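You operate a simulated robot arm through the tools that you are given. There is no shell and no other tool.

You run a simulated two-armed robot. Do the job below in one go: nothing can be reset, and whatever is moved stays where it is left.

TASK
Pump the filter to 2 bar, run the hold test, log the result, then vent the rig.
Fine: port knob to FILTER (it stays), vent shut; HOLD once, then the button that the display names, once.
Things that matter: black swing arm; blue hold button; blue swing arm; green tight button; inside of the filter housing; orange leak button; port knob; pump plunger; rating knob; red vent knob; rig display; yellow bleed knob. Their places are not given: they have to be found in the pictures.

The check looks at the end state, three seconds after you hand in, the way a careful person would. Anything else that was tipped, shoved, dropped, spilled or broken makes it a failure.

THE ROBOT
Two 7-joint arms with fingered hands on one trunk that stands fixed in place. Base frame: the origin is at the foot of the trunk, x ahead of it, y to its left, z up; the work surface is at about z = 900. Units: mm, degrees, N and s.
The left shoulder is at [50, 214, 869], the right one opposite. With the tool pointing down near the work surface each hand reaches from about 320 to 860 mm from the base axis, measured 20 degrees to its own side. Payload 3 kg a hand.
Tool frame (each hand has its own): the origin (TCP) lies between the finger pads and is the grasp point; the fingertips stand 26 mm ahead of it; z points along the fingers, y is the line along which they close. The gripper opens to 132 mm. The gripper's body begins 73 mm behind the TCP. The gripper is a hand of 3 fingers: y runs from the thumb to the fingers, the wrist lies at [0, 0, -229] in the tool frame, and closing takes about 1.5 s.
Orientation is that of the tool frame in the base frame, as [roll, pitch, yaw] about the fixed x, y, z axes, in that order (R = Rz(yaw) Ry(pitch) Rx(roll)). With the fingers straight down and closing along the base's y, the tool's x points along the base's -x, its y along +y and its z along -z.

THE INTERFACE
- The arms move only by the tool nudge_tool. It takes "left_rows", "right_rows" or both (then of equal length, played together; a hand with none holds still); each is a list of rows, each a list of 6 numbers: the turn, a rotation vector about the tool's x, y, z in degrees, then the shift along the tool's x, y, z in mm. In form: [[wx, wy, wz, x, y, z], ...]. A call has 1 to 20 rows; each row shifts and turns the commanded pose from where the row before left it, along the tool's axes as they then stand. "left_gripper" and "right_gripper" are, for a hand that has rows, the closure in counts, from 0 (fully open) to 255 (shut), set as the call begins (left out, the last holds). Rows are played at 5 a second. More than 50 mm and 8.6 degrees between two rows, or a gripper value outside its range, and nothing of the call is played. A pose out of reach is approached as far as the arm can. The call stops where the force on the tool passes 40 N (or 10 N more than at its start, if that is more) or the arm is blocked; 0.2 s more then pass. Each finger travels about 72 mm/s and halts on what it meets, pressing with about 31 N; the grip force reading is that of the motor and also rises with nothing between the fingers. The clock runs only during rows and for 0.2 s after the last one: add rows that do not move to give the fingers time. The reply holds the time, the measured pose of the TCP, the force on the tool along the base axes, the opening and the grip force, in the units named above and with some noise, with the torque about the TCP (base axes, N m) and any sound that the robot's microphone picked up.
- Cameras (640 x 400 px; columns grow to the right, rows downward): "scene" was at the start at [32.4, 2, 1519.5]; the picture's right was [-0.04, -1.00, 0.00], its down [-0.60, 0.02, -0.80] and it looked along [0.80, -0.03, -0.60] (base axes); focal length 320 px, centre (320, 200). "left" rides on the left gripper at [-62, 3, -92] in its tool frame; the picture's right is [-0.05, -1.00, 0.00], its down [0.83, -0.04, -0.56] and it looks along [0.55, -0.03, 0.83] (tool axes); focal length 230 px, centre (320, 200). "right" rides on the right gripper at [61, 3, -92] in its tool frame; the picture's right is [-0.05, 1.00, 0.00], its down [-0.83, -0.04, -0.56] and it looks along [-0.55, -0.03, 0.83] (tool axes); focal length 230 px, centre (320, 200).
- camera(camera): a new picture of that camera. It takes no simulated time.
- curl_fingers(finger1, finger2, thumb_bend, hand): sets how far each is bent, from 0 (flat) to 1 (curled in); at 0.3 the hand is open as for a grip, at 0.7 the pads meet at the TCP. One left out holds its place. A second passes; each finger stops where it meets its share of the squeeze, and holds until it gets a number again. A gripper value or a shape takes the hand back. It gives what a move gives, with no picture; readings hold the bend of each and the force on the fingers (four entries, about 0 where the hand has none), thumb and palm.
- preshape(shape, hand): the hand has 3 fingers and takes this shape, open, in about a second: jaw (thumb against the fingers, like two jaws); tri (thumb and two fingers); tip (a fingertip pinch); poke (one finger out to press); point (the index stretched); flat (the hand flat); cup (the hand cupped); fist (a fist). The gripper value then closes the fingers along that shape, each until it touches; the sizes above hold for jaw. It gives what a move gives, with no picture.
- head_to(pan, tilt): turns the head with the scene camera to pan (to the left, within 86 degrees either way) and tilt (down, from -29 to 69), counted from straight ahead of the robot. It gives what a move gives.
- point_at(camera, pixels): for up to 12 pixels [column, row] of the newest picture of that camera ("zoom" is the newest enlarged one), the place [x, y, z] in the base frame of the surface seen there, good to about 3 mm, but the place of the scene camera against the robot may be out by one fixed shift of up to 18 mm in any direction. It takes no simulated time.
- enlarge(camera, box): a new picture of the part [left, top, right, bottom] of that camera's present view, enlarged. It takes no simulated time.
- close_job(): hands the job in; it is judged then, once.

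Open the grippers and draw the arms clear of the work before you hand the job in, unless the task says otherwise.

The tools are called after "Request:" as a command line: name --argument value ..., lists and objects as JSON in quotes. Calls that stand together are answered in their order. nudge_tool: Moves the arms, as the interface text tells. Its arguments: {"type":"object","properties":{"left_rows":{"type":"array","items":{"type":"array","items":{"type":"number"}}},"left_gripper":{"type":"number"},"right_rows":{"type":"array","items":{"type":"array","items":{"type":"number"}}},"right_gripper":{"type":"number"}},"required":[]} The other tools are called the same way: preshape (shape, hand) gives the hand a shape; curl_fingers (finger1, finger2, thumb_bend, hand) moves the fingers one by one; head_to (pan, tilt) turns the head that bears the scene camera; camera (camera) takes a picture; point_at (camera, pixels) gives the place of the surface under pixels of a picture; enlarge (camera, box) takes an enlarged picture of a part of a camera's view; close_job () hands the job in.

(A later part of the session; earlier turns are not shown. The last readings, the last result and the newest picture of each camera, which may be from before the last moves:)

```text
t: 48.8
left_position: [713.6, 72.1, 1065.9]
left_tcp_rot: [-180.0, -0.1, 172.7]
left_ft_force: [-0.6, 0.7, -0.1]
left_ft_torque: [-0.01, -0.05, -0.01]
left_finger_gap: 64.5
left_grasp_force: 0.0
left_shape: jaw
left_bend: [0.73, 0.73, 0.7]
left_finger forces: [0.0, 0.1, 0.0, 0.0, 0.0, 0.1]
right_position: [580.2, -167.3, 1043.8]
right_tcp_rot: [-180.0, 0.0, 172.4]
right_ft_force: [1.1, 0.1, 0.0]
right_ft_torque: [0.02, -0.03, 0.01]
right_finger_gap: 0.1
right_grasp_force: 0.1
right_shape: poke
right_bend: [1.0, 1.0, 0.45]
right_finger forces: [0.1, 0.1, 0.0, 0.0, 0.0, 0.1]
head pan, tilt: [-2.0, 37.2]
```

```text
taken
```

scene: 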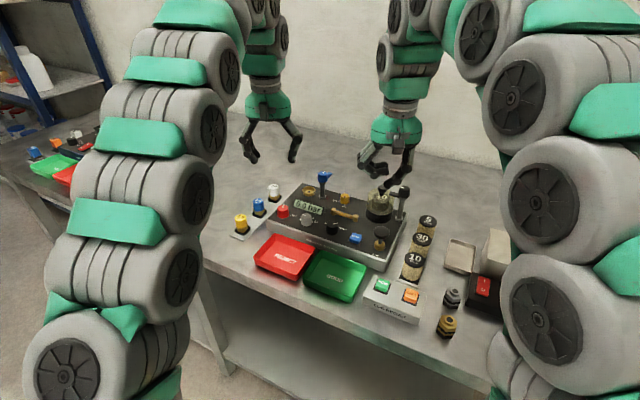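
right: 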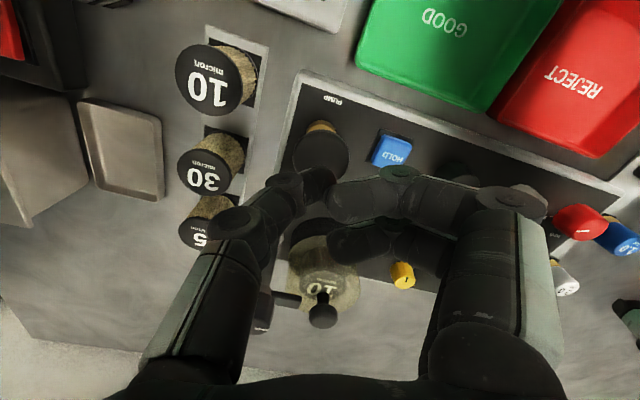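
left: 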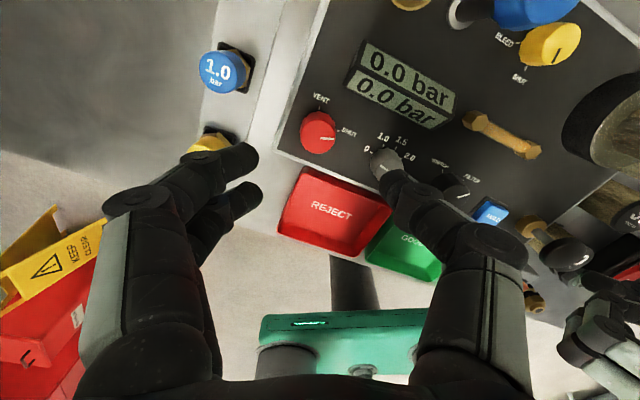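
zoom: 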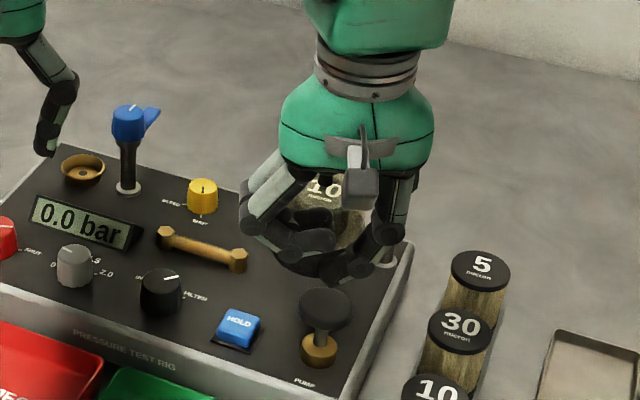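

I look closer at where the thumb tip is relative to the disc.

Request:
enlarge --camera "scene" --box '[360, 190, 410, 240]'

Request:
enlarge --camera "right" --box '[240, 110, 400, 260]'

```text
8.00 times, centred on (385, 215) of scene
```

zoom: 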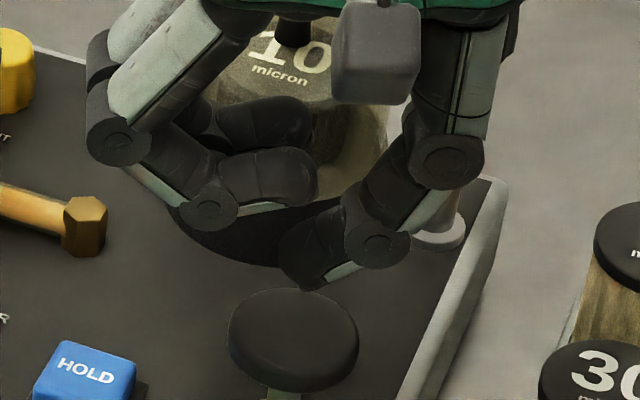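

```text
2.67 times, centred on (320, 185) of right
```

zoom: 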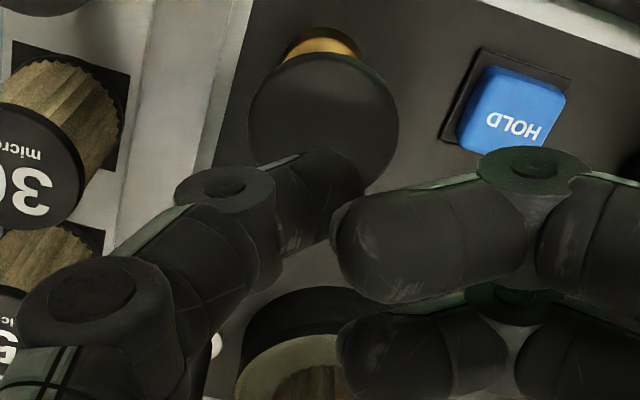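

The thumb tip end is about 16 mm above the disc and within 6 mm of its centre, with the curled fingers about 30 mm higher. I press down stepwise.

Request:
nudge_tool --right_rows '[[0, 0, 0, 0, 3, 8], [0, 0, 0, 0, 2, 6], [0, 0, 0, 0, 0, 3], [0, 0, 0, 0, 0, 3], [0, 0, 0, 0, 0, 0]]'

Request:
enlarge --camera "scene" --box '[280, 170, 420, 260]'

```text
t: 50.0
left_position: [713.8, 71.4, 1067.0]
left_tcp_rot: [-180.0, -0.1, 172.6]
left_ft_force: [-0.2, -0.2, -0.5]
left_ft_torque: [0.02, -0.01, 0.02]
left_finger_gap: 64.2
left_grasp_force: 0.1
left_shape: jaw
left_bend: [0.73, 0.73, 0.7]
left_finger forces: [0.0, 0.2, 0.1, 0.0, 0.1, 0.0]
right_position: [580.0, -161.6, 1023.6]
right_tcp_rot: [179.9, 0.0, 172.5]
right_ft_force: [0.4, 0.7, 2.1]
right_ft_torque: [0.0, -0.01, 0.0]
right_finger_gap: 0.1
right_grasp_force: 0.1
right_shape: poke
right_bend: [1.0, 1.0, 0.45]
right_finger forces: [0.0, 0.0, 0.0, 0.1, 1.6, 0.1]
head pan, tilt: [-2.0, 37.2]
```

```text
4.44 times, centred on (350, 215) of scene
```

zoom: 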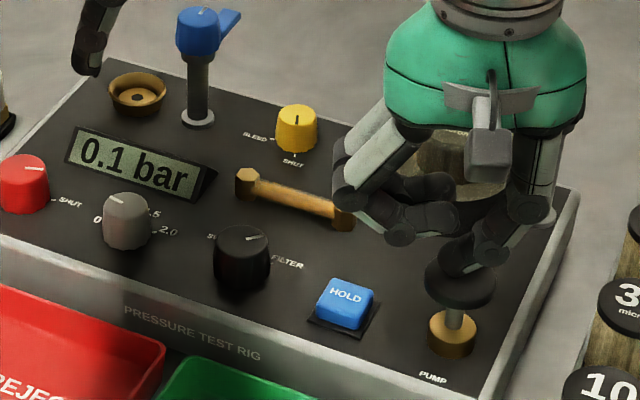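

Contact at TCP z 1023.6 and the display already shows 0.1 bar. I press 12 mm further and read the display.

Request:
nudge_tool --right_rows '[[0, 0, 0, 0, 0, 3], [0, 0, 0, 0, 0, 3], [0, 0, 0, 0, 0, 3], [0, 0, 0, 0, 0, 3], [0, 0, 0, 0, 0, 0]]'

Request:
enlarge --camera "scene" --box '[280, 170, 420, 260]'

```text
t: 51.2
left_position: [713.6, 70.8, 1067.2]
left_tcp_rot: [-180.0, 0.0, 172.7]
left_ft_force: [-0.3, -0.3, 0.2]
left_ft_torque: [0.01, -0.01, 0.03]
left_finger_gap: 64.4
left_grasp_force: 0.2
left_shape: jaw
left_bend: [0.73, 0.73, 0.7]
left_finger forces: [0.1, 0.0, 0.0, 0.0, 0.0, 0.0]
right_position: [580.0, -161.3, 1012.4]
right_tcp_rot: [180.0, 0.0, 172.4]
right_ft_force: [0.7, 1.0, 4.8]
right_ft_torque: [0.0, -0.05, 0.0]
right_finger_gap: 0.2
right_grasp_force: 0.1
right_shape: poke
right_bend: [1.0, 1.0, 0.45]
right_finger forces: [0.0, 0.0, 0.1, 0.0, 4.6, 0.0]
head pan, tilt: [-2.0, 37.2]
```

```text
4.44 times, centred on (350, 215) of scene
```

zoom: 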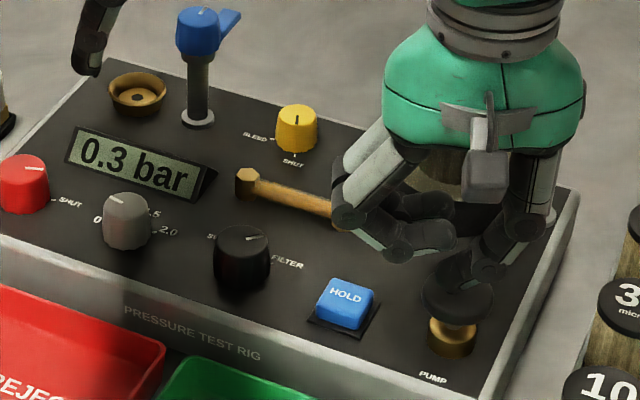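

0.3 bar after 12 mm, with 5 N. I press on to find the bottom of the stroke.

Request:
nudge_tool --right_rows '[[0, 0, 0, 0, 0, 3], [0, 0, 0, 0, 0, 3], [0, 0, 0, 0, 0, 3], [0, 0, 0, 0, 0, 0]]'

Request:
enlarge --camera "scene" --box '[280, 170, 420, 260]'

```text
t: 52.2
left_position: [713.1, 71.2, 1065.6]
left_tcp_rot: [180.0, 0.1, 172.8]
left_ft_force: [-0.9, -0.3, -0.1]
left_ft_torque: [0.0, -0.03, -0.03]
left_finger_gap: 64.1
left_grasp_force: 0.2
left_shape: jaw
left_bend: [0.73, 0.73, 0.7]
left_finger forces: [0.0, 0.1, 0.0, 0.0, 0.1, 0.1]
right_position: [582.1, -163.3, 1003.5]
right_tcp_rot: [179.9, 0.0, 172.5]
right_ft_force: [-1.0, 0.6, 7.9]
right_ft_torque: [0.03, 0.03, 0.03]
right_finger_gap: 0.0
right_grasp_force: 0.0
right_shape: poke
right_bend: [1.0, 1.0, 0.45]
right_finger forces: [0.1, 0.1, 0.1, 0.0, 7.8, 0.1]
head pan, tilt: [-2.0, 37.2]
```

```text
4.44 times, centred on (350, 215) of scene
```

zoom: 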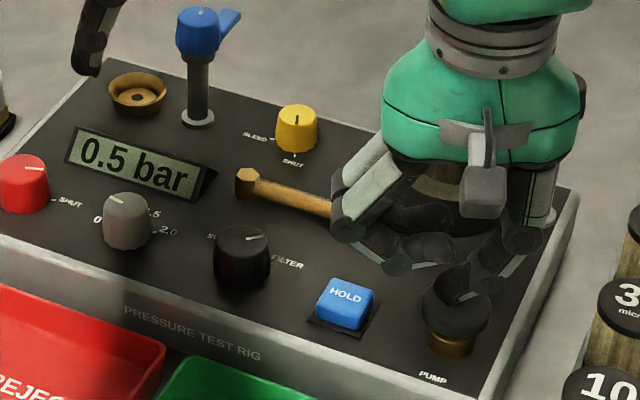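

0.5 bar at about 21 mm depth. I press a little further to feel the stop.

Request:
nudge_tool --right_rows '[[0, 0, 0, 0, 0, 2], [0, 0, 0, 0, 0, 2], [0, 0, 0, 0, 0, 0]]'

Request:
enlarge --camera "scene" --box '[280, 170, 420, 260]'

```text
t: 53.0
left_position: [713.8, 71.8, 1065.7]
left_tcp_rot: [180.0, -0.1, 172.7]
left_ft_force: [0.2, 0.6, 0.7]
left_ft_torque: [0.03, -0.02, -0.02]
left_finger_gap: 64.4
left_grasp_force: 0.0
left_shape: jaw
left_bend: [0.73, 0.73, 0.7]
left_finger forces: [0.0, 0.0, 0.1, 0.0, 0.0, 0.0]
right_position: [580.7, -161.8, 1000.7]
right_tcp_rot: [180.0, 0.2, 172.3]
right_ft_force: [3.5, -4.8, 31.0]
right_ft_torque: [0.02, -0.08, -0.01]
right_finger_gap: 0.0
right_grasp_force: 0.0
right_shape: poke
right_bend: [1.0, 1.0, 0.47]
right_finger forces: [0.0, 0.0, 0.0, 0.1, 30.1, 0.0]
head pan, tilt: [-2.0, 37.2]
```

```text
4.44 times, centred on (350, 215) of scene
```

zoom: 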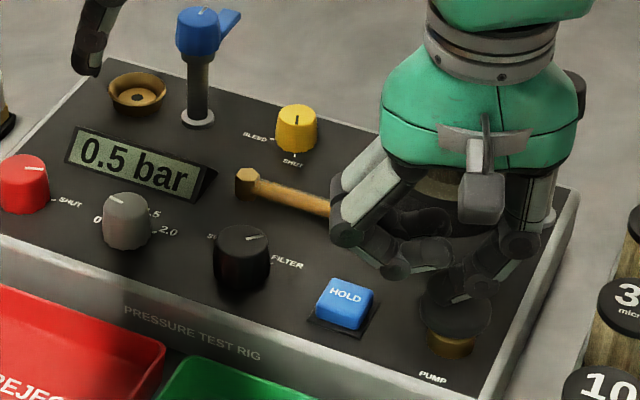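

The stroke bottoms at TCP z about 1002 with 0.5 bar. I rise until the thumb leaves the disc to see whether pressure holds and the plunger returns.

Request:
nudge_tool --right_rows '[[0, 0, 0, 0, 0, -6], [0, 0, 0, 0, 0, -8], [0, 0, 0, 0, 0, -8], [0, 0, 0, 0, 0, -6], [0, 0, 0, 0, 0, 0]]'

Request:
enlarge --camera "scene" --box '[280, 170, 420, 260]'

```text
t: 54.2
left_position: [714.7, 70.3, 1065.8]
left_tcp_rot: [179.9, -0.1, 172.6]
left_ft_force: [0.7, 0.5, 0.0]
left_ft_torque: [0.0, 0.02, -0.02]
left_finger_gap: 64.4
left_grasp_force: 0.1
left_shape: jaw
left_bend: [0.73, 0.73, 0.7]
left_finger forces: [0.0, 0.0, 0.0, 0.1, 0.0, 0.0]
right_position: [580.5, -162.4, 1027.5]
right_tcp_rot: [180.0, -0.1, 172.4]
right_ft_force: [0.4, 0.4, -0.6]
right_ft_torque: [-0.01, 0.0, 0.01]
right_finger_gap: 0.1
right_grasp_force: 0.1
right_shape: poke
right_bend: [1.0, 1.0, 0.45]
right_finger forces: [0.0, 0.0, 0.0, 0.1, 0.0, 0.0]
head pan, tilt: [-2.0, 37.2]
```

```text
4.44 times, centred on (350, 215) of scene
```

zoom: 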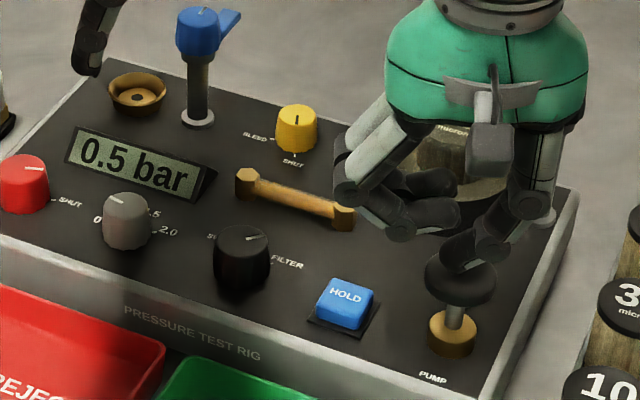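

Pressure holds at 0.5 bar and the plunger came back. I make a second full stroke.

Request:
nudge_tool --right_rows '[[0, 0, 0, 0, 0, 8], [0, 0, 0, 0, 0, 8], [0, 0, 0, 0, 0, 6], [0, 0, 0, 0, 0, 4], [0, 0, 0, 0, 0, 0], [0, 0, 0, 0, 0, -8], [0, 0, 0, 0, 0, -8], [0, 0, 0, 0, 0, -6], [0, 0, 0, 0, 0, -4], [0, 0, 0, 0, 0, 0]]'

Request:
enlarge --camera "scene" --box '[280, 170, 420, 260]'

```text
t: 56.4
left_position: [714.1, 70.1, 1066.4]
left_tcp_rot: [-180.0, 0.0, 172.7]
left_ft_force: [0.2, -0.5, 0.9]
left_ft_torque: [0.01, 0.0, -0.01]
left_finger_gap: 64.0
left_grasp_force: 0.0
left_shape: jaw
left_bend: [0.73, 0.73, 0.7]
left_finger forces: [0.1, 0.0, 0.0, 0.1, 0.1, 0.0]
right_position: [579.4, -161.1, 1027.4]
right_tcp_rot: [180.0, 0.0, 172.5]
right_ft_force: [-0.3, 0.2, -0.6]
right_ft_torque: [0.0, 0.0, 0.01]
right_finger_gap: 0.2
right_grasp_force: 0.1
right_shape: poke
right_bend: [1.0, 1.0, 0.45]
right_finger forces: [0.1, 0.1, 0.0, 0.0, 0.0, 0.0]
head pan, tilt: [-2.0, 37.2]
```

```text
4.44 times, centred on (350, 215) of scene
```

zoom: 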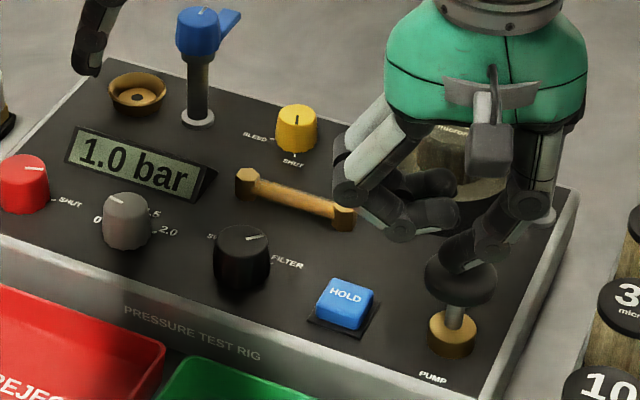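

1.0 bar now. I make the third full stroke.

Request:
nudge_tool --right_rows '[[0, 0, 0, 0, 0, 8], [0, 0, 0, 0, 0, 8], [0, 0, 0, 0, 0, 6], [0, 0, 0, 0, 0, 4], [0, 0, 0, 0, 0, 0], [0, 0, 0, 0, 0, -8], [0, 0, 0, 0, 0, -8], [0, 0, 0, 0, 0, -6], [0, 0, 0, 0, 0, -4], [0, 0, 0, 0, 0, 0]]'

Request:
enlarge --camera "scene" --box '[280, 170, 420, 260]'

```text
t: 58.6
left_position: [712.8, 71.1, 1064.5]
left_tcp_rot: [-180.0, 0.0, 172.7]
left_ft_force: [0.3, 0.5, 0.5]
left_ft_torque: [-0.01, 0.01, 0.0]
left_finger_gap: 64.0
left_grasp_force: 0.0
left_shape: jaw
left_bend: [0.73, 0.73, 0.7]
left_finger forces: [0.0, 0.1, 0.1, 0.0, 0.1, 0.0]
right_position: [581.7, -162.4, 1028.2]
right_tcp_rot: [-179.9, 0.0, 172.5]
right_ft_force: [-0.1, 0.8, -1.2]
right_ft_torque: [0.0, -0.02, -0.03]
right_finger_gap: 0.0
right_grasp_force: 0.0
right_shape: poke
right_bend: [1.0, 1.0, 0.45]
right_finger forces: [0.0, 0.0, 0.1, 0.0, 0.0, 0.0]
head pan, tilt: [-2.0, 37.2]
```

```text
4.44 times, centred on (350, 215) of scene
```

zoom: 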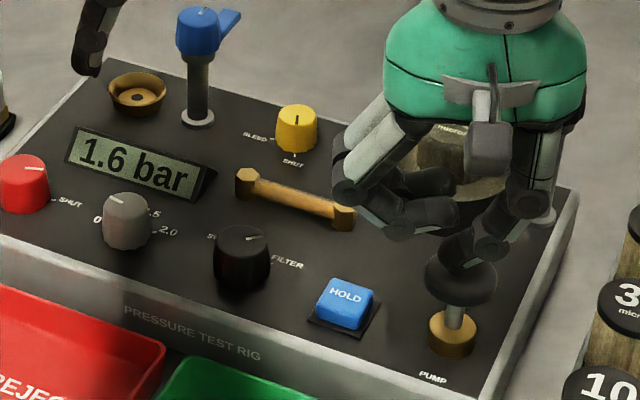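

1.6 bar now, so about 0.4 bar more is needed. I press the fourth stroke in parts and read the display as it goes.

Request:
nudge_tool --right_rows '[[0, 0, 0, 0, 0, 5], [0, 0, 0, 0, 0, 4], [0, 0, 0, 0, 0, 3], [0, 0, 0, 0, 0, 2], [0, 0, 0, 0, 0, 0]]'

Request:
enlarge --camera "scene" --box '[280, 170, 420, 260]'

```text
t: 59.8
left_position: [712.8, 71.4, 1065.3]
left_tcp_rot: [180.0, 0.0, 172.8]
left_ft_force: [0.1, 1.1, -0.1]
left_ft_torque: [0.0, 0.01, 0.02]
left_finger_gap: 64.4
left_grasp_force: 0.1
left_shape: jaw
left_bend: [0.73, 0.73, 0.7]
left_finger forces: [0.1, 0.1, 0.0, 0.0, 0.0, 0.1]
right_position: [582.1, -161.3, 1014.1]
right_tcp_rot: [180.0, -0.2, 172.5]
right_ft_force: [1.6, 0.5, 3.4]
right_ft_torque: [0.05, -0.04, 0.02]
right_finger_gap: 0.0
right_grasp_force: 0.0
right_shape: poke
right_bend: [1.0, 1.0, 0.45]
right_finger forces: [0.1, 0.0, 0.0, 0.1, 4.2, 0.1]
head pan, tilt: [-2.0, 37.2]
```

```text
4.44 times, centred on (350, 215) of scene
```

zoom: 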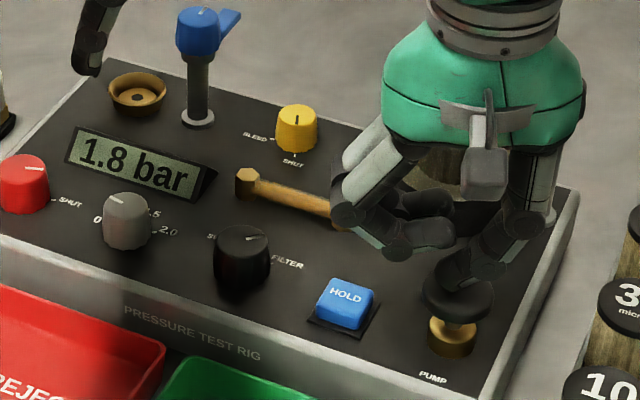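

1.8 bar. I press 5 mm more in small steps.

Request:
nudge_tool --right_rows '[[0, 0, 0, 0, 0, 2], [0, 0, 0, 0, 0, 2], [0, 0, 0, 0, 0, 1], [0, 0, 0, 0, 0, 0]]'

Request:
enlarge --camera "scene" --box '[280, 170, 420, 260]'

```text
t: 60.8
left_position: [713.7, 71.5, 1066.9]
left_tcp_rot: [179.9, 0.0, 172.7]
left_ft_force: [-0.2, -0.8, 0.1]
left_ft_torque: [0.02, -0.01, 0.04]
left_finger_gap: 64.2
left_grasp_force: 0.1
left_shape: jaw
left_bend: [0.73, 0.73, 0.7]
left_finger forces: [0.0, 0.0, 0.0, 0.0, 0.0, 0.0]
right_position: [580.1, -161.5, 1007.6]
right_tcp_rot: [-180.0, 0.0, 172.5]
right_ft_force: [0.1, -0.2, 5.9]
right_ft_torque: [0.03, 0.02, -0.02]
right_finger_gap: 0.0
right_grasp_force: 0.0
right_shape: poke
right_bend: [1.0, 1.0, 0.45]
right_finger forces: [0.0, 0.0, 0.1, 0.0, 5.4, 0.0]
head pan, tilt: [-2.0, 37.2]
```

```text
4.44 times, centred on (350, 215) of scene
```

zoom: 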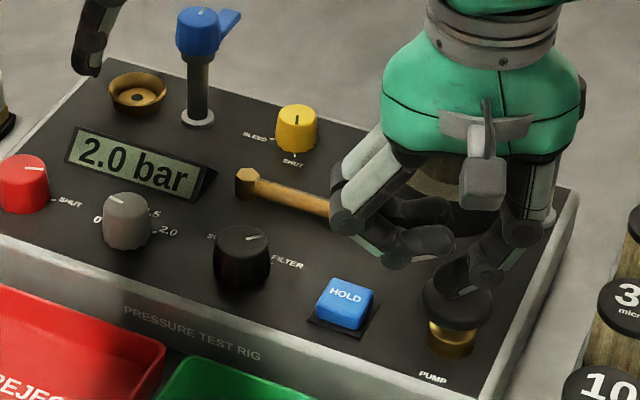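

The display reads 2.0 bar, by my count about 1.96. I press 2 mm more to centre it, then rise off the pump.

Request:
nudge_tool --right_rows '[[0, 0, 0, 0, 0, 1], [0, 0, 0, 0, 0, 1], [0, 0, 0, 0, 0, 0]]'

Request:
enlarge --camera "scene" --box '[280, 170, 420, 260]'

Request:
nudge_tool --right_rows '[[0, 0, 0, 0, 0, -6], [0, 0, 0, 0, 0, -8], [0, 0, 0, 0, 0, -8], [0, 0, 0, 0, 0, -8], [0, 0, 0, 0, 0, -25], [0, 0, 0, 0, 0, -25], [0, 0, 0, 0, 0, 0]]'

Request:
enlarge --camera "scene" --box '[280, 170, 420, 260]'

Request:
camera --camera "right"

```text
t: 61.6
left_position: [712.7, 72.3, 1065.8]
left_tcp_rot: [180.0, 0.0, 172.7]
left_ft_force: [-0.3, 0.2, 0.4]
left_ft_torque: [0.03, -0.03, 0.0]
left_finger_gap: 64.1
left_grasp_force: 0.0
left_shape: jaw
left_bend: [0.73, 0.73, 0.7]
left_finger forces: [0.1, 0.0, 0.0, 0.0, 0.0, 0.0]
right_position: [579.1, -161.1, 1007.3]
right_tcp_rot: [-180.0, 0.0, 172.5]
right_ft_force: [0.9, 0.6, 6.2]
right_ft_torque: [0.02, -0.04, 0.01]
right_finger_gap: 0.0
right_grasp_force: 0.1
right_shape: poke
right_bend: [1.0, 1.0, 0.45]
right_finger forces: [0.0, 0.0, 0.1, 0.0, 6.0, 0.1]
head pan, tilt: [-2.0, 37.2]
```

```text
4.44 times, centred on (350, 215) of scene
```

zoom: 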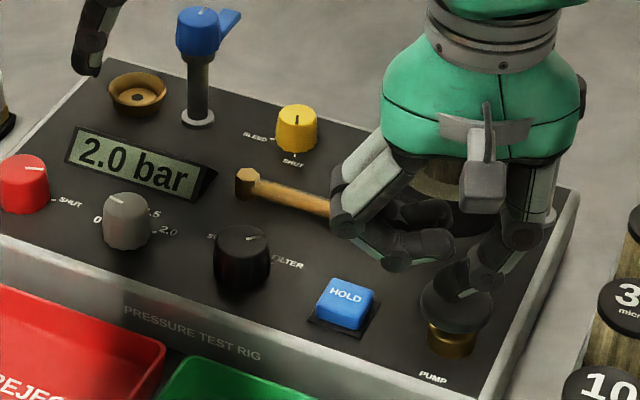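

```text
t: 63.2
left_position: [714.1, 71.2, 1065.2]
left_tcp_rot: [180.0, -0.1, 172.7]
left_ft_force: [0.7, 0.5, -0.8]
left_ft_torque: [0.0, -0.01, 0.01]
left_finger_gap: 64.1
left_grasp_force: 0.0
left_shape: jaw
left_bend: [0.73, 0.73, 0.7]
left_finger forces: [0.0, 0.1, 0.0, 0.0, 0.1, 0.0]
right_position: [581.0, -161.0, 1086.2]
right_tcp_rot: [180.0, 0.0, 172.4]
right_ft_force: [0.6, -0.9, -0.8]
right_ft_torque: [-0.01, -0.03, 0.0]
right_finger_gap: 0.0
right_grasp_force: 0.1
right_shape: poke
right_bend: [1.0, 1.0, 0.45]
right_finger forces: [0.0, 0.0, 0.0, 0.1, 0.0, 0.1]
head pan, tilt: [-2.0, 37.2]
```

```text
4.44 times, centred on (350, 215) of scene
```

zoom: 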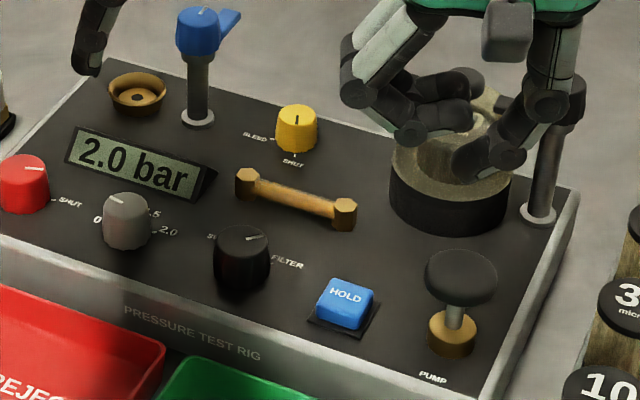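

```text
taken
```

right: 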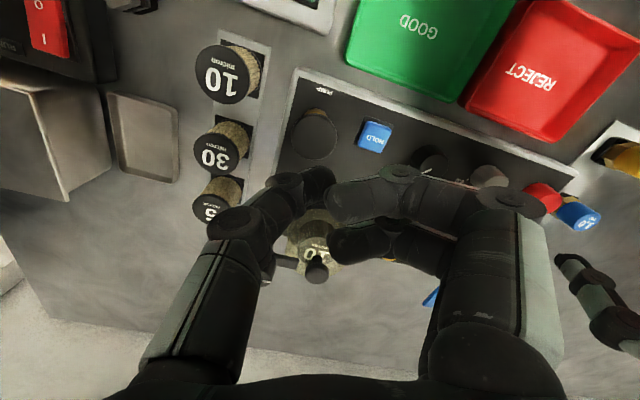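

The rig holds 2.0 bar. At the present yaw the thumb's knuckle would strike the pump disc while pressing HOLD, so I turn the hand to yaw 90 (thumb toward the robot) and move over HOLD, still high.

Request:
nudge_tool --right_rows '[[0, 0, 8.25, 0, 0, -10], [0, 0, 8.25, 0, 0, 0], [0, 0, 8.25, 0, 0, 0], [0, 0, 8.25, 0, 0, 0], [0, 0, 8.25, 0, 0, 0], [0, 0, 8.25, 0, 0, 0], [0, 0, 8.25, 0, 0, 0], [0, 0, 8.25, 0, 0, 0], [0, 0, 8.25, 0, 0, 0], [0, 0, 8.25, 0, 0, 0], [0, 0, 0, 25, 14, 0], [0, 0, 0, 25.5, 13.5, 0], [0, 0, 0, 0, 0, 0]]'

Request:
camera --camera "right"

Request:
enlarge --camera "scene" --box '[280, 150, 420, 260]'

```text
t: 66.0
left_position: [714.2, 71.8, 1065.3]
left_tcp_rot: [180.0, 0.0, 172.8]
left_ft_force: [0.8, 0.0, 0.0]
left_ft_torque: [-0.02, -0.01, 0.0]
left_finger_gap: 64.3
left_grasp_force: 0.0
left_shape: jaw
left_bend: [0.73, 0.73, 0.7]
left_finger forces: [0.1, 0.0, 0.0, 0.0, 0.0, 0.1]
right_position: [608.0, -111.6, 1096.4]
right_tcp_rot: [-179.9, 0.0, 89.9]
right_ft_force: [0.1, -0.2, -0.6]
right_ft_torque: [-0.02, -0.03, 0.0]
right_finger_gap: 0.0
right_grasp_force: 0.1
right_shape: poke
right_bend: [1.0, 1.0, 0.45]
right_finger forces: [0.1, 0.1, 0.1, 0.1, 0.1, 0.1]
head pan, tilt: [-2.0, 37.2]
```

```text
taken
```

right: 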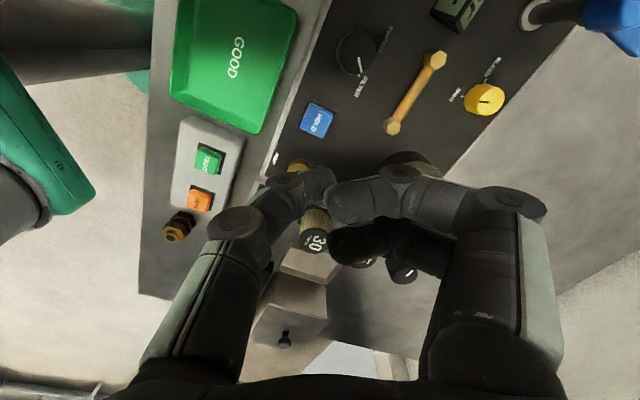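

```text
3.64 times, centred on (350, 205) of scene
```

zoom: 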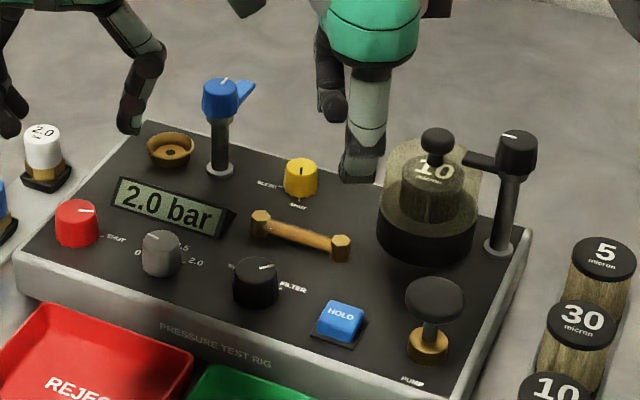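

HOLD projects to about (604.5,-110), right under the thumb tip. I lower to just above the button and look.

Request:
nudge_tool --right_rows '[[0, 0, 0, 1.5, 1.5, 30], [0, 0, 0, 0, 0, 30], [0, 0, 0, 0, 0, 25], [0, 0, 0, 0, 0, 14], [0, 0, 0, 0, 0, 0]]'

Request:
enlarge --camera "scene" --box '[290, 180, 410, 260]'

Request:
camera --camera "right"

```text
t: 67.2
left_position: [713.0, 71.5, 1066.8]
left_tcp_rot: [-180.0, 0.0, 172.7]
left_ft_force: [-0.9, 0.9, -0.9]
left_ft_torque: [-0.02, 0.0, 0.03]
left_finger_gap: 64.4
left_grasp_force: 0.1
left_shape: jaw
left_bend: [0.73, 0.73, 0.7]
left_finger forces: [0.0, 0.0, 0.0, 0.0, 0.1, 0.0]
right_position: [607.6, -108.6, 997.3]
right_tcp_rot: [-180.0, 0.0, 89.9]
right_ft_force: [0.2, 0.8, 0.1]
right_ft_torque: [0.02, -0.02, 0.0]
right_finger_gap: 0.1
right_grasp_force: 0.0
right_shape: poke
right_bend: [1.0, 1.0, 0.45]
right_finger forces: [0.0, 0.1, 0.0, 0.0, 0.0, 0.0]
head pan, tilt: [-2.0, 37.2]
```

```text
5.00 times, centred on (350, 220) of scene
```

zoom: 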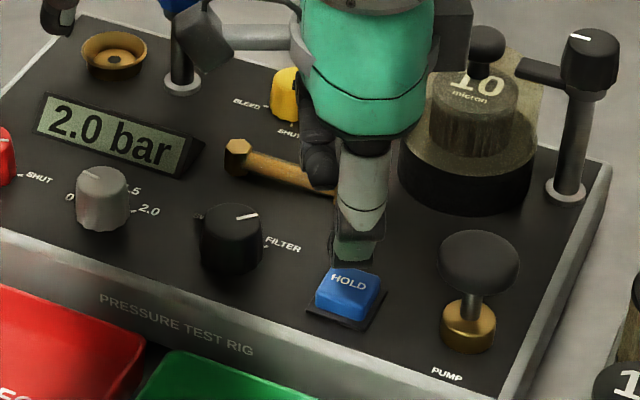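

```text
taken
```

right: 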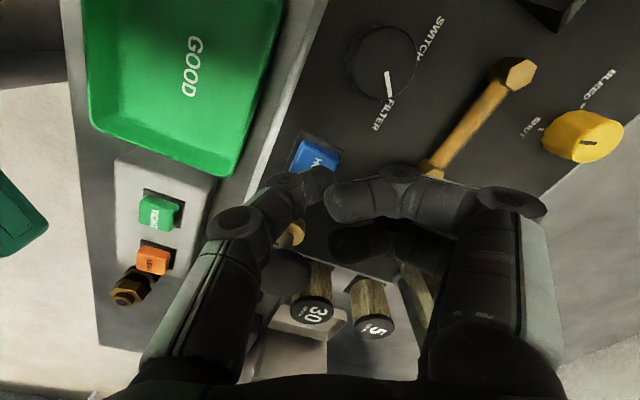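

I enlarge around the thumb and HOLD to check the alignment in the hand view.

Request:
enlarge --camera "right" --box '[265, 115, 375, 215]'

Request:
enlarge --camera "scene" --box '[335, 205, 385, 255]'

```text
4.00 times, centred on (320, 165) of right
```

zoom: 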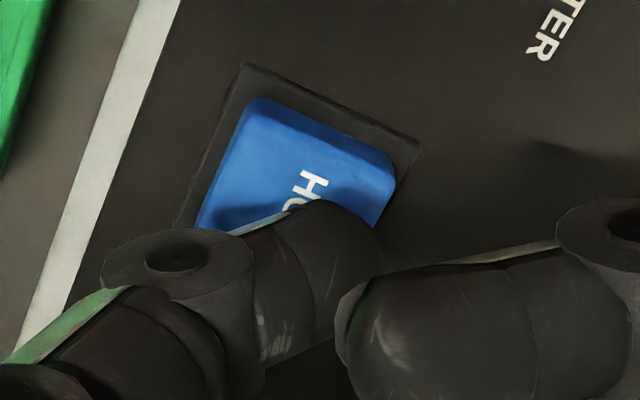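

```text
8.00 times, centred on (360, 230) of scene
```

zoom: 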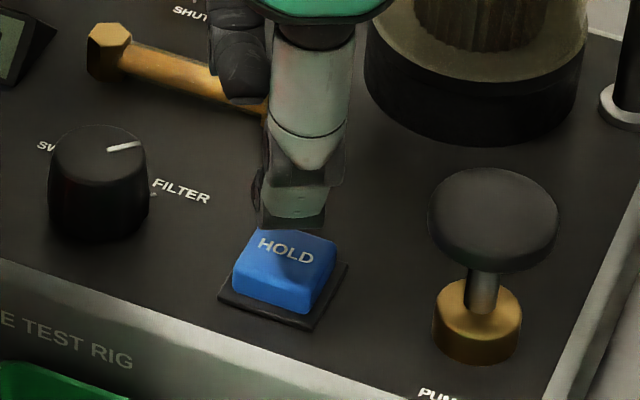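

The thumb will land within 3 mm of HOLD's centre. I lower 11 mm to near contact.

Request:
nudge_tool --right_rows '[[0, 0, 0, 0, 0, 5], [0, 0, 0, 0, 0, 3], [0, 0, 0, 0, 0, 2], [0, 0, 0, 0, 0, 1], [0, 0, 0, 0, 0, 0]]'

Request:
enlarge --camera "scene" --box '[270, 180, 390, 260]'

```text
t: 68.4
left_position: [714.2, 71.5, 1065.9]
left_tcp_rot: [180.0, 0.0, 172.6]
left_ft_force: [1.3, -0.8, 0.8]
left_ft_torque: [0.01, 0.01, 0.0]
left_finger_gap: 64.1
left_grasp_force: 0.1
left_shape: jaw
left_bend: [0.73, 0.73, 0.7]
left_finger forces: [0.1, 0.0, 0.1, 0.0, 0.1, 0.0]
right_position: [609.2, -109.1, 986.5]
right_tcp_rot: [179.8, 0.0, 89.9]
right_ft_force: [-0.5, -0.3, -0.3]
right_ft_torque: [0.02, -0.01, 0.02]
right_finger_gap: 0.0
right_grasp_force: 0.1
right_shape: poke
right_bend: [1.0, 1.0, 0.45]
right_finger forces: [0.1, 0.1, 0.1, 0.1, 0.1, 0.0]
head pan, tilt: [-2.0, 37.2]
```

```text
5.00 times, centred on (330, 220) of scene
```

zoom: 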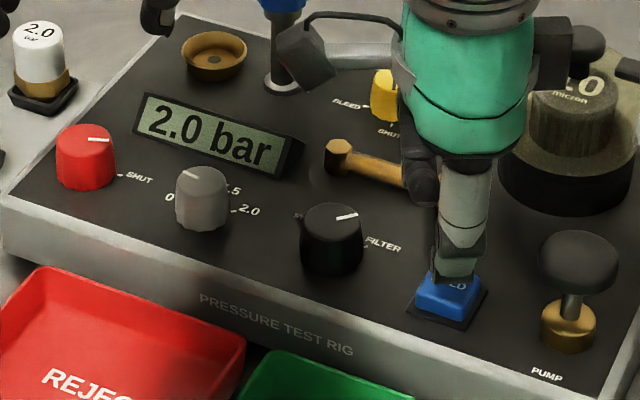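

No contact yet. I press 4 mm in 1 mm steps and watch force and display.

Request:
nudge_tool --right_rows '[[0, 0, 0, 0, 0, 1], [0, 0, 0, 0, 0, 1], [0, 0, 0, 0, 0, 1], [0, 0, 0, 0, 0, 1], [0, 0, 0, 0, 0, 0]]'

Request:
enlarge --camera "scene" --box '[270, 180, 390, 260]'

```text
t: 69.6
left_position: [713.9, 70.2, 1066.2]
left_tcp_rot: [-180.0, -0.1, 172.7]
left_ft_force: [-0.5, 0.8, 0.0]
left_ft_torque: [0.0, 0.04, -0.01]
left_finger_gap: 64.2
left_grasp_force: 0.0
left_shape: jaw
left_bend: [0.73, 0.73, 0.7]
left_finger forces: [0.0, 0.0, 0.0, 0.1, 0.0, 0.1]
right_position: [608.8, -109.6, 981.6]
right_tcp_rot: [-180.0, 0.1, 90.0]
right_ft_force: [-0.5, 0.7, 2.3]
right_ft_torque: [0.02, -0.01, 0.0]
right_finger_gap: 0.0
right_grasp_force: 0.0
right_shape: poke
right_bend: [1.0, 1.0, 0.45]
right_finger forces: [0.0, 0.0, 0.0, 0.1, 1.9, 0.0]
head pan, tilt: [-2.0, 37.2]
heard: click
```

```text
5.00 times, centred on (330, 220) of scene
```

zoom: 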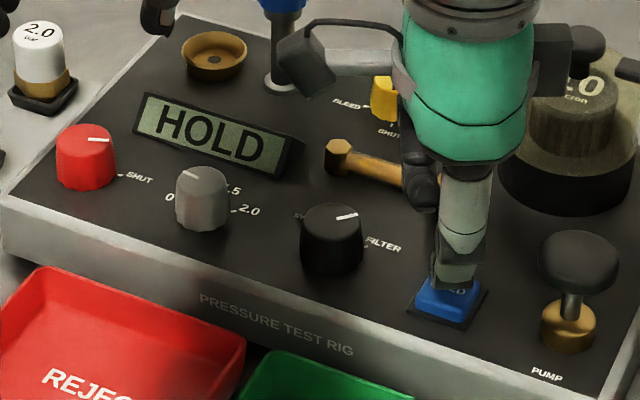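

A click was heard and the display says HOLD. I rise straight off the button and wait for the test to finish.

Request:
nudge_tool --right_rows '[[0, 0, 0, 0, 0, -5], [0, 0, 0, 0, 0, -20], [0, 0, 0, 0, 0, -30], [0, 0, 0, 0, 0, -30], [0, 0, 0, 0, 0, -25], [0, 0, 0, 0, 0, 0], [0, 0, 0, 0, 0, 0], [0, 0, 0, 0, 0, 0], [0, 0, 0, 0, 0, 0], [0, 0, 0, 0, 0, 0]]'

Request:
enlarge --camera "scene" --box '[270, 180, 390, 260]'

Request:
camera --camera "right"

```text
t: 71.8
left_position: [713.1, 71.9, 1065.5]
left_tcp_rot: [-180.0, -0.1, 172.7]
left_ft_force: [0.5, -0.1, 0.0]
left_ft_torque: [0.04, 0.03, 0.01]
left_finger_gap: 64.3
left_grasp_force: 0.0
left_shape: jaw
left_bend: [0.73, 0.73, 0.7]
left_finger forces: [0.1, 0.0, 0.1, 0.0, 0.0, 0.1]
right_position: [609.8, -108.9, 1092.7]
right_tcp_rot: [180.0, 0.0, 90.1]
right_ft_force: [0.1, -0.1, 0.0]
right_ft_torque: [-0.01, -0.02, 0.0]
right_finger_gap: 0.0
right_grasp_force: 0.0
right_shape: poke
right_bend: [1.0, 1.0, 0.45]
right_finger forces: [0.0, 0.0, 0.0, 0.1, 0.0, 0.0]
head pan, tilt: [-2.0, 37.2]
```

```text
5.00 times, centred on (330, 220) of scene
```

zoom: 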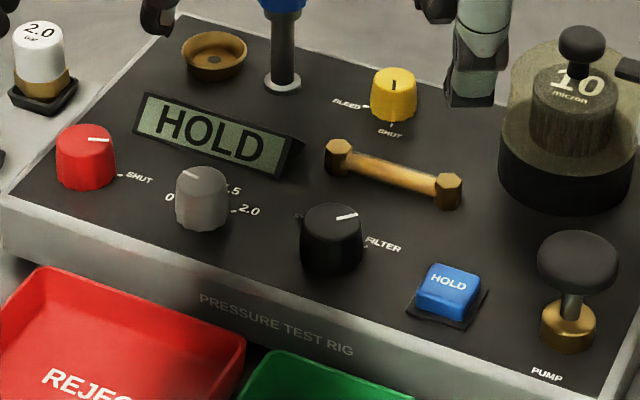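

```text
taken
```

right: 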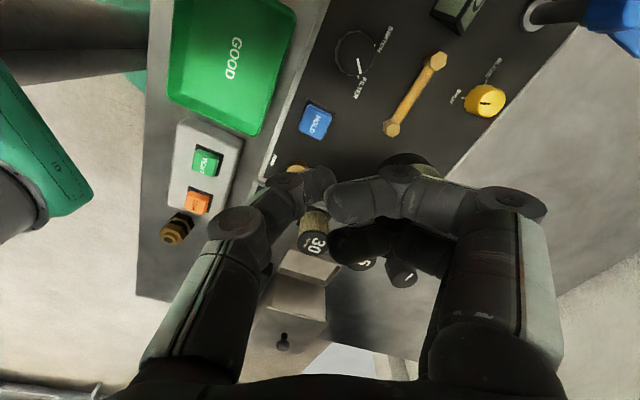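

The display still says HOLD. Meanwhile I measure the log buttons, seen at (208,162) and (198,202) in the right view.

Request:
point_at --camera "right" --pixels '[[208, 162], [198, 202], [316, 121], [205, 160], [196, 200], [175, 230], [190, 180]]'

Request:
nudge_tool --right_rows '[[0, 0, 0, 0, 0, -20], [0, 0, 0, 0, -30, 0], [0, 0, 0, -10, -40, 0], [0, 0, 0, -10, -40, 0], [0, 0, 0, -10, -30, 0], [0, 0, 0, 0, 0, 0], [0, 0, 0, 0, 0, 0], [0, 0, 0, 0, 0, 0]]'

Request:
enlarge --camera "scene" --box '[270, 180, 390, 260]'

Request:
camera --camera "right"

Request:
camera --camera "scene"

```text
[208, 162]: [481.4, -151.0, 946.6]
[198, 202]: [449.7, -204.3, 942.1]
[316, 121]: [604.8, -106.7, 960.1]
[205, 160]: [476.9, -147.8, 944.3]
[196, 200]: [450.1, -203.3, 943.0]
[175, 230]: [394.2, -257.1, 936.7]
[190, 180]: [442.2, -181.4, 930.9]
```

```text
t: 73.6
left_position: [714.2, 71.2, 1066.1]
left_tcp_rot: [-180.0, 0.0, 172.7]
left_ft_force: [-1.0, -0.7, -0.2]
left_ft_torque: [0.0, -0.02, 0.01]
left_finger_gap: 64.2
left_grasp_force: 0.1
left_shape: jaw
left_bend: [0.73, 0.73, 0.7]
left_finger forces: [0.0, 0.0, 0.0, 0.1, 0.0, 0.1]
right_position: [468.7, -139.2, 1112.8]
right_tcp_rot: [180.0, 0.0, 90.1]
right_ft_force: [0.2, -0.2, 0.4]
right_ft_torque: [-0.02, 0.0, -0.04]
right_finger_gap: 0.0
right_grasp_force: 0.1
right_shape: poke
right_bend: [1.0, 1.0, 0.45]
right_finger forces: [0.0, 0.1, 0.1, 0.1, 0.0, 0.1]
head pan, tilt: [-2.0, 37.2]
```

```text
5.00 times, centred on (330, 220) of scene
```

zoom: 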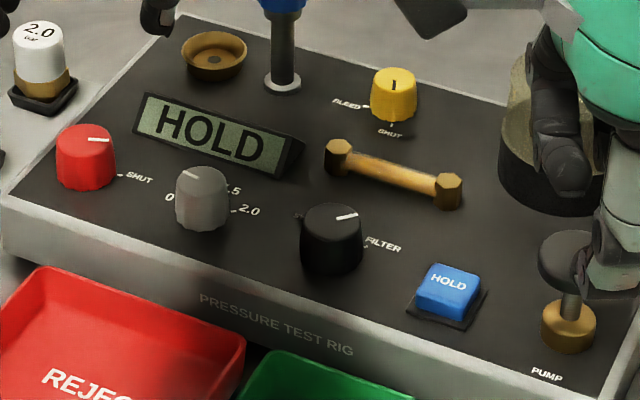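

```text
taken
```

right: 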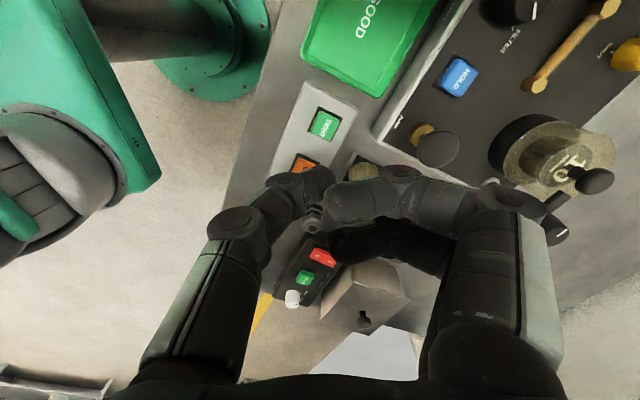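

```text
taken
```

scene: 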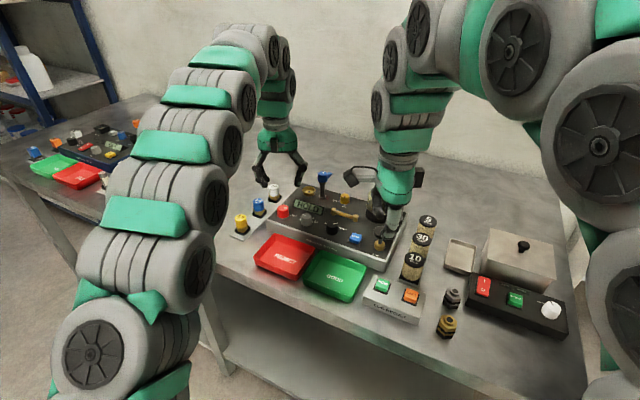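

The display still says HOLD, so the test is running. I measure TIGHT from this nearer view at (325,124) and LEAK at (304,163).

Request:
point_at --camera "right" --pixels '[[325, 124], [304, 163], [458, 76]]'

Request:
enlarge --camera "right" --box '[260, 90, 380, 190]'

Request:
enlarge --camera "scene" --box '[350, 260, 450, 340]'

Request:
point_at --camera "scene" --pixels '[[383, 284], [382, 287], [411, 294], [411, 298], [356, 236]]'

```text
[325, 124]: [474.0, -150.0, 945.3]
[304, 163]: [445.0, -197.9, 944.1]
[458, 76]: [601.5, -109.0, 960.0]
```

```text
4.00 times, centred on (320, 140) of right
```

zoom: 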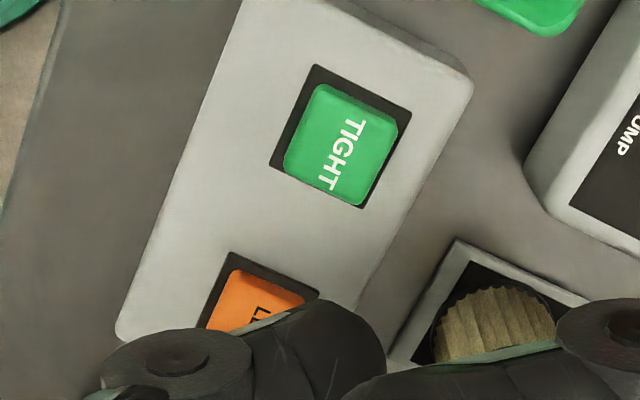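

```text
5.00 times, centred on (400, 300) of scene
```

zoom: 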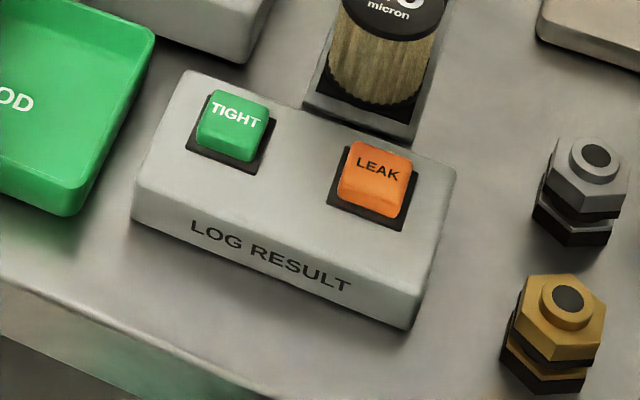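

```text
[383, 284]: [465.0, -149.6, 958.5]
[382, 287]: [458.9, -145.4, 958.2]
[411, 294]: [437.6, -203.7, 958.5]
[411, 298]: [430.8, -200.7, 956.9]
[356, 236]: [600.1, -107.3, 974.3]
```

TIGHT is at about (473,-152,945) and LEAK at about (445,-200,944). I check how tall the 10-micron cartridge beside the log box is, and let the test go on.

Request:
point_at --camera "scene" --pixels '[[415, 258], [413, 272], [421, 240], [428, 222], [380, 232], [452, 298], [446, 325], [340, 277]]'

Request:
nudge_tool --right_rows '[[0, 0, 0, 0, 0, 0], [0, 0, 0, 0, 0, 0], [0, 0, 0, 0, 0, 0], [0, 0, 0, 0, 0, 0], [0, 0, 0, 0, 0, 0], [0, 0, 0, 0, 0, 0], [0, 0, 0, 0, 0, 0], [0, 0, 0, 0, 0, 0], [0, 0, 0, 0, 0, 0], [0, 0, 0, 0, 0, 0], [0, 0, 0, 0, 0, 0], [0, 0, 0, 0, 0, 0]]'

Request:
enlarge --camera "scene" --box '[270, 180, 390, 260]'

```text
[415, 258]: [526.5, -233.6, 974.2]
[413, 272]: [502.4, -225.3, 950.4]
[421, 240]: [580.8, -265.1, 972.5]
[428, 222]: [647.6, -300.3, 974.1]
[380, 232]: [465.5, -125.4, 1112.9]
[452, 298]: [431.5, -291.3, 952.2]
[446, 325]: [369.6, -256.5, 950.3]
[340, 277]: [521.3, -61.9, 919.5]
```

```text
t: 76.2
left_position: [712.9, 71.4, 1066.1]
left_tcp_rot: [180.0, 0.0, 172.7]
left_ft_force: [-0.6, 0.2, 0.3]
left_ft_torque: [0.0, 0.02, 0.04]
left_finger_gap: 64.1
left_grasp_force: 0.1
left_shape: jaw
left_bend: [0.73, 0.73, 0.7]
left_finger forces: [0.1, 0.0, 0.0, 0.0, 0.0, 0.0]
right_position: [469.0, -139.3, 1112.8]
right_tcp_rot: [179.9, 0.0, 90.0]
right_ft_force: [0.1, 0.5, -0.4]
right_ft_torque: [0.02, 0.0, 0.0]
right_finger_gap: 0.1
right_grasp_force: 0.1
right_shape: poke
right_bend: [1.0, 1.0, 0.45]
right_finger forces: [0.0, 0.1, 0.0, 0.0, 0.0, 0.0]
head pan, tilt: [-2.0, 37.2]
```

```text
5.00 times, centred on (330, 220) of scene
```

zoom: 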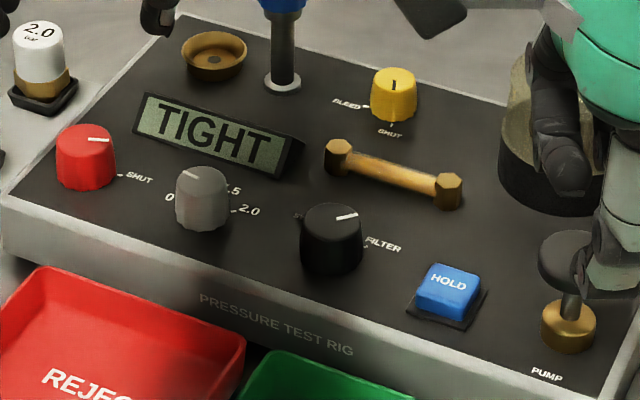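

The display says TIGHT. I move the thumb over the TIGHT button at (473,-152) and lower to just above it.

Request:
nudge_tool --right_rows '[[0, 0, 0, -13, 10, 10], [0, 0, 0, 0, 0, 30], [0, 0, 0, 0, 0, 30], [0, 0, 0, 0, 0, 30], [0, 0, 0, 0, 0, 24], [0, 0, 0, 0, 0, 0]]'

Request:
enlarge --camera "scene" --box '[330, 200, 450, 340]'

Request:
camera --camera "right"

Request:
enlarge --camera "right" --box '[265, 115, 375, 215]'

```text
t: 77.6
left_position: [714.1, 71.5, 1066.2]
left_tcp_rot: [180.0, 0.1, 172.7]
left_ft_force: [0.2, 0.7, 0.1]
left_ft_torque: [-0.02, -0.04, 0.0]
left_finger_gap: 64.2
left_grasp_force: 0.2
left_shape: jaw
left_bend: [0.73, 0.73, 0.7]
left_finger forces: [0.1, 0.0, 0.0, 0.0, 0.0, 0.0]
right_position: [479.3, -151.9, 988.0]
right_tcp_rot: [-180.0, 0.0, 90.1]
right_ft_force: [1.5, 0.1, 0.6]
right_ft_torque: [-0.02, 0.0, 0.02]
right_finger_gap: 0.0
right_grasp_force: 0.1
right_shape: poke
right_bend: [1.0, 1.0, 0.45]
right_finger forces: [0.1, 0.0, 0.0, 0.0, 0.0, 0.0]
head pan, tilt: [-2.0, 37.2]
```

```text
2.86 times, centred on (390, 270) of scene
```

zoom: 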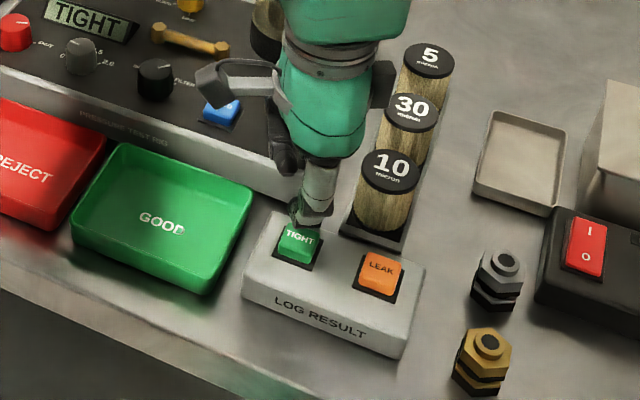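

```text
taken
```

right: 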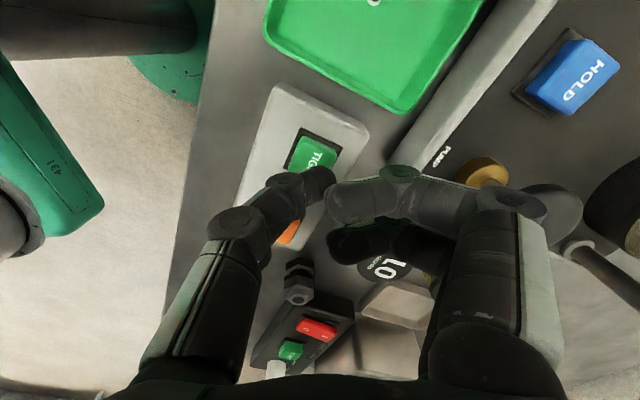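

```text
4.00 times, centred on (320, 165) of right
```

zoom: 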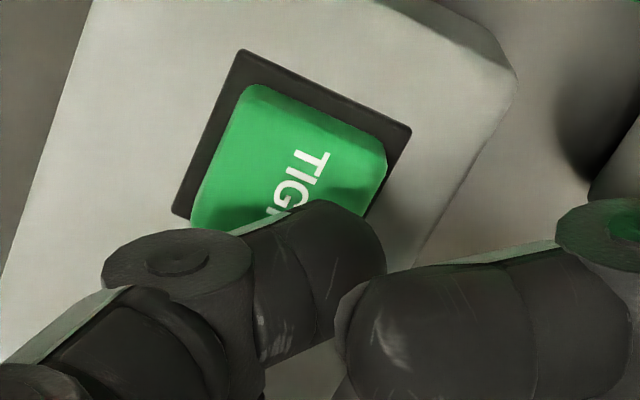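

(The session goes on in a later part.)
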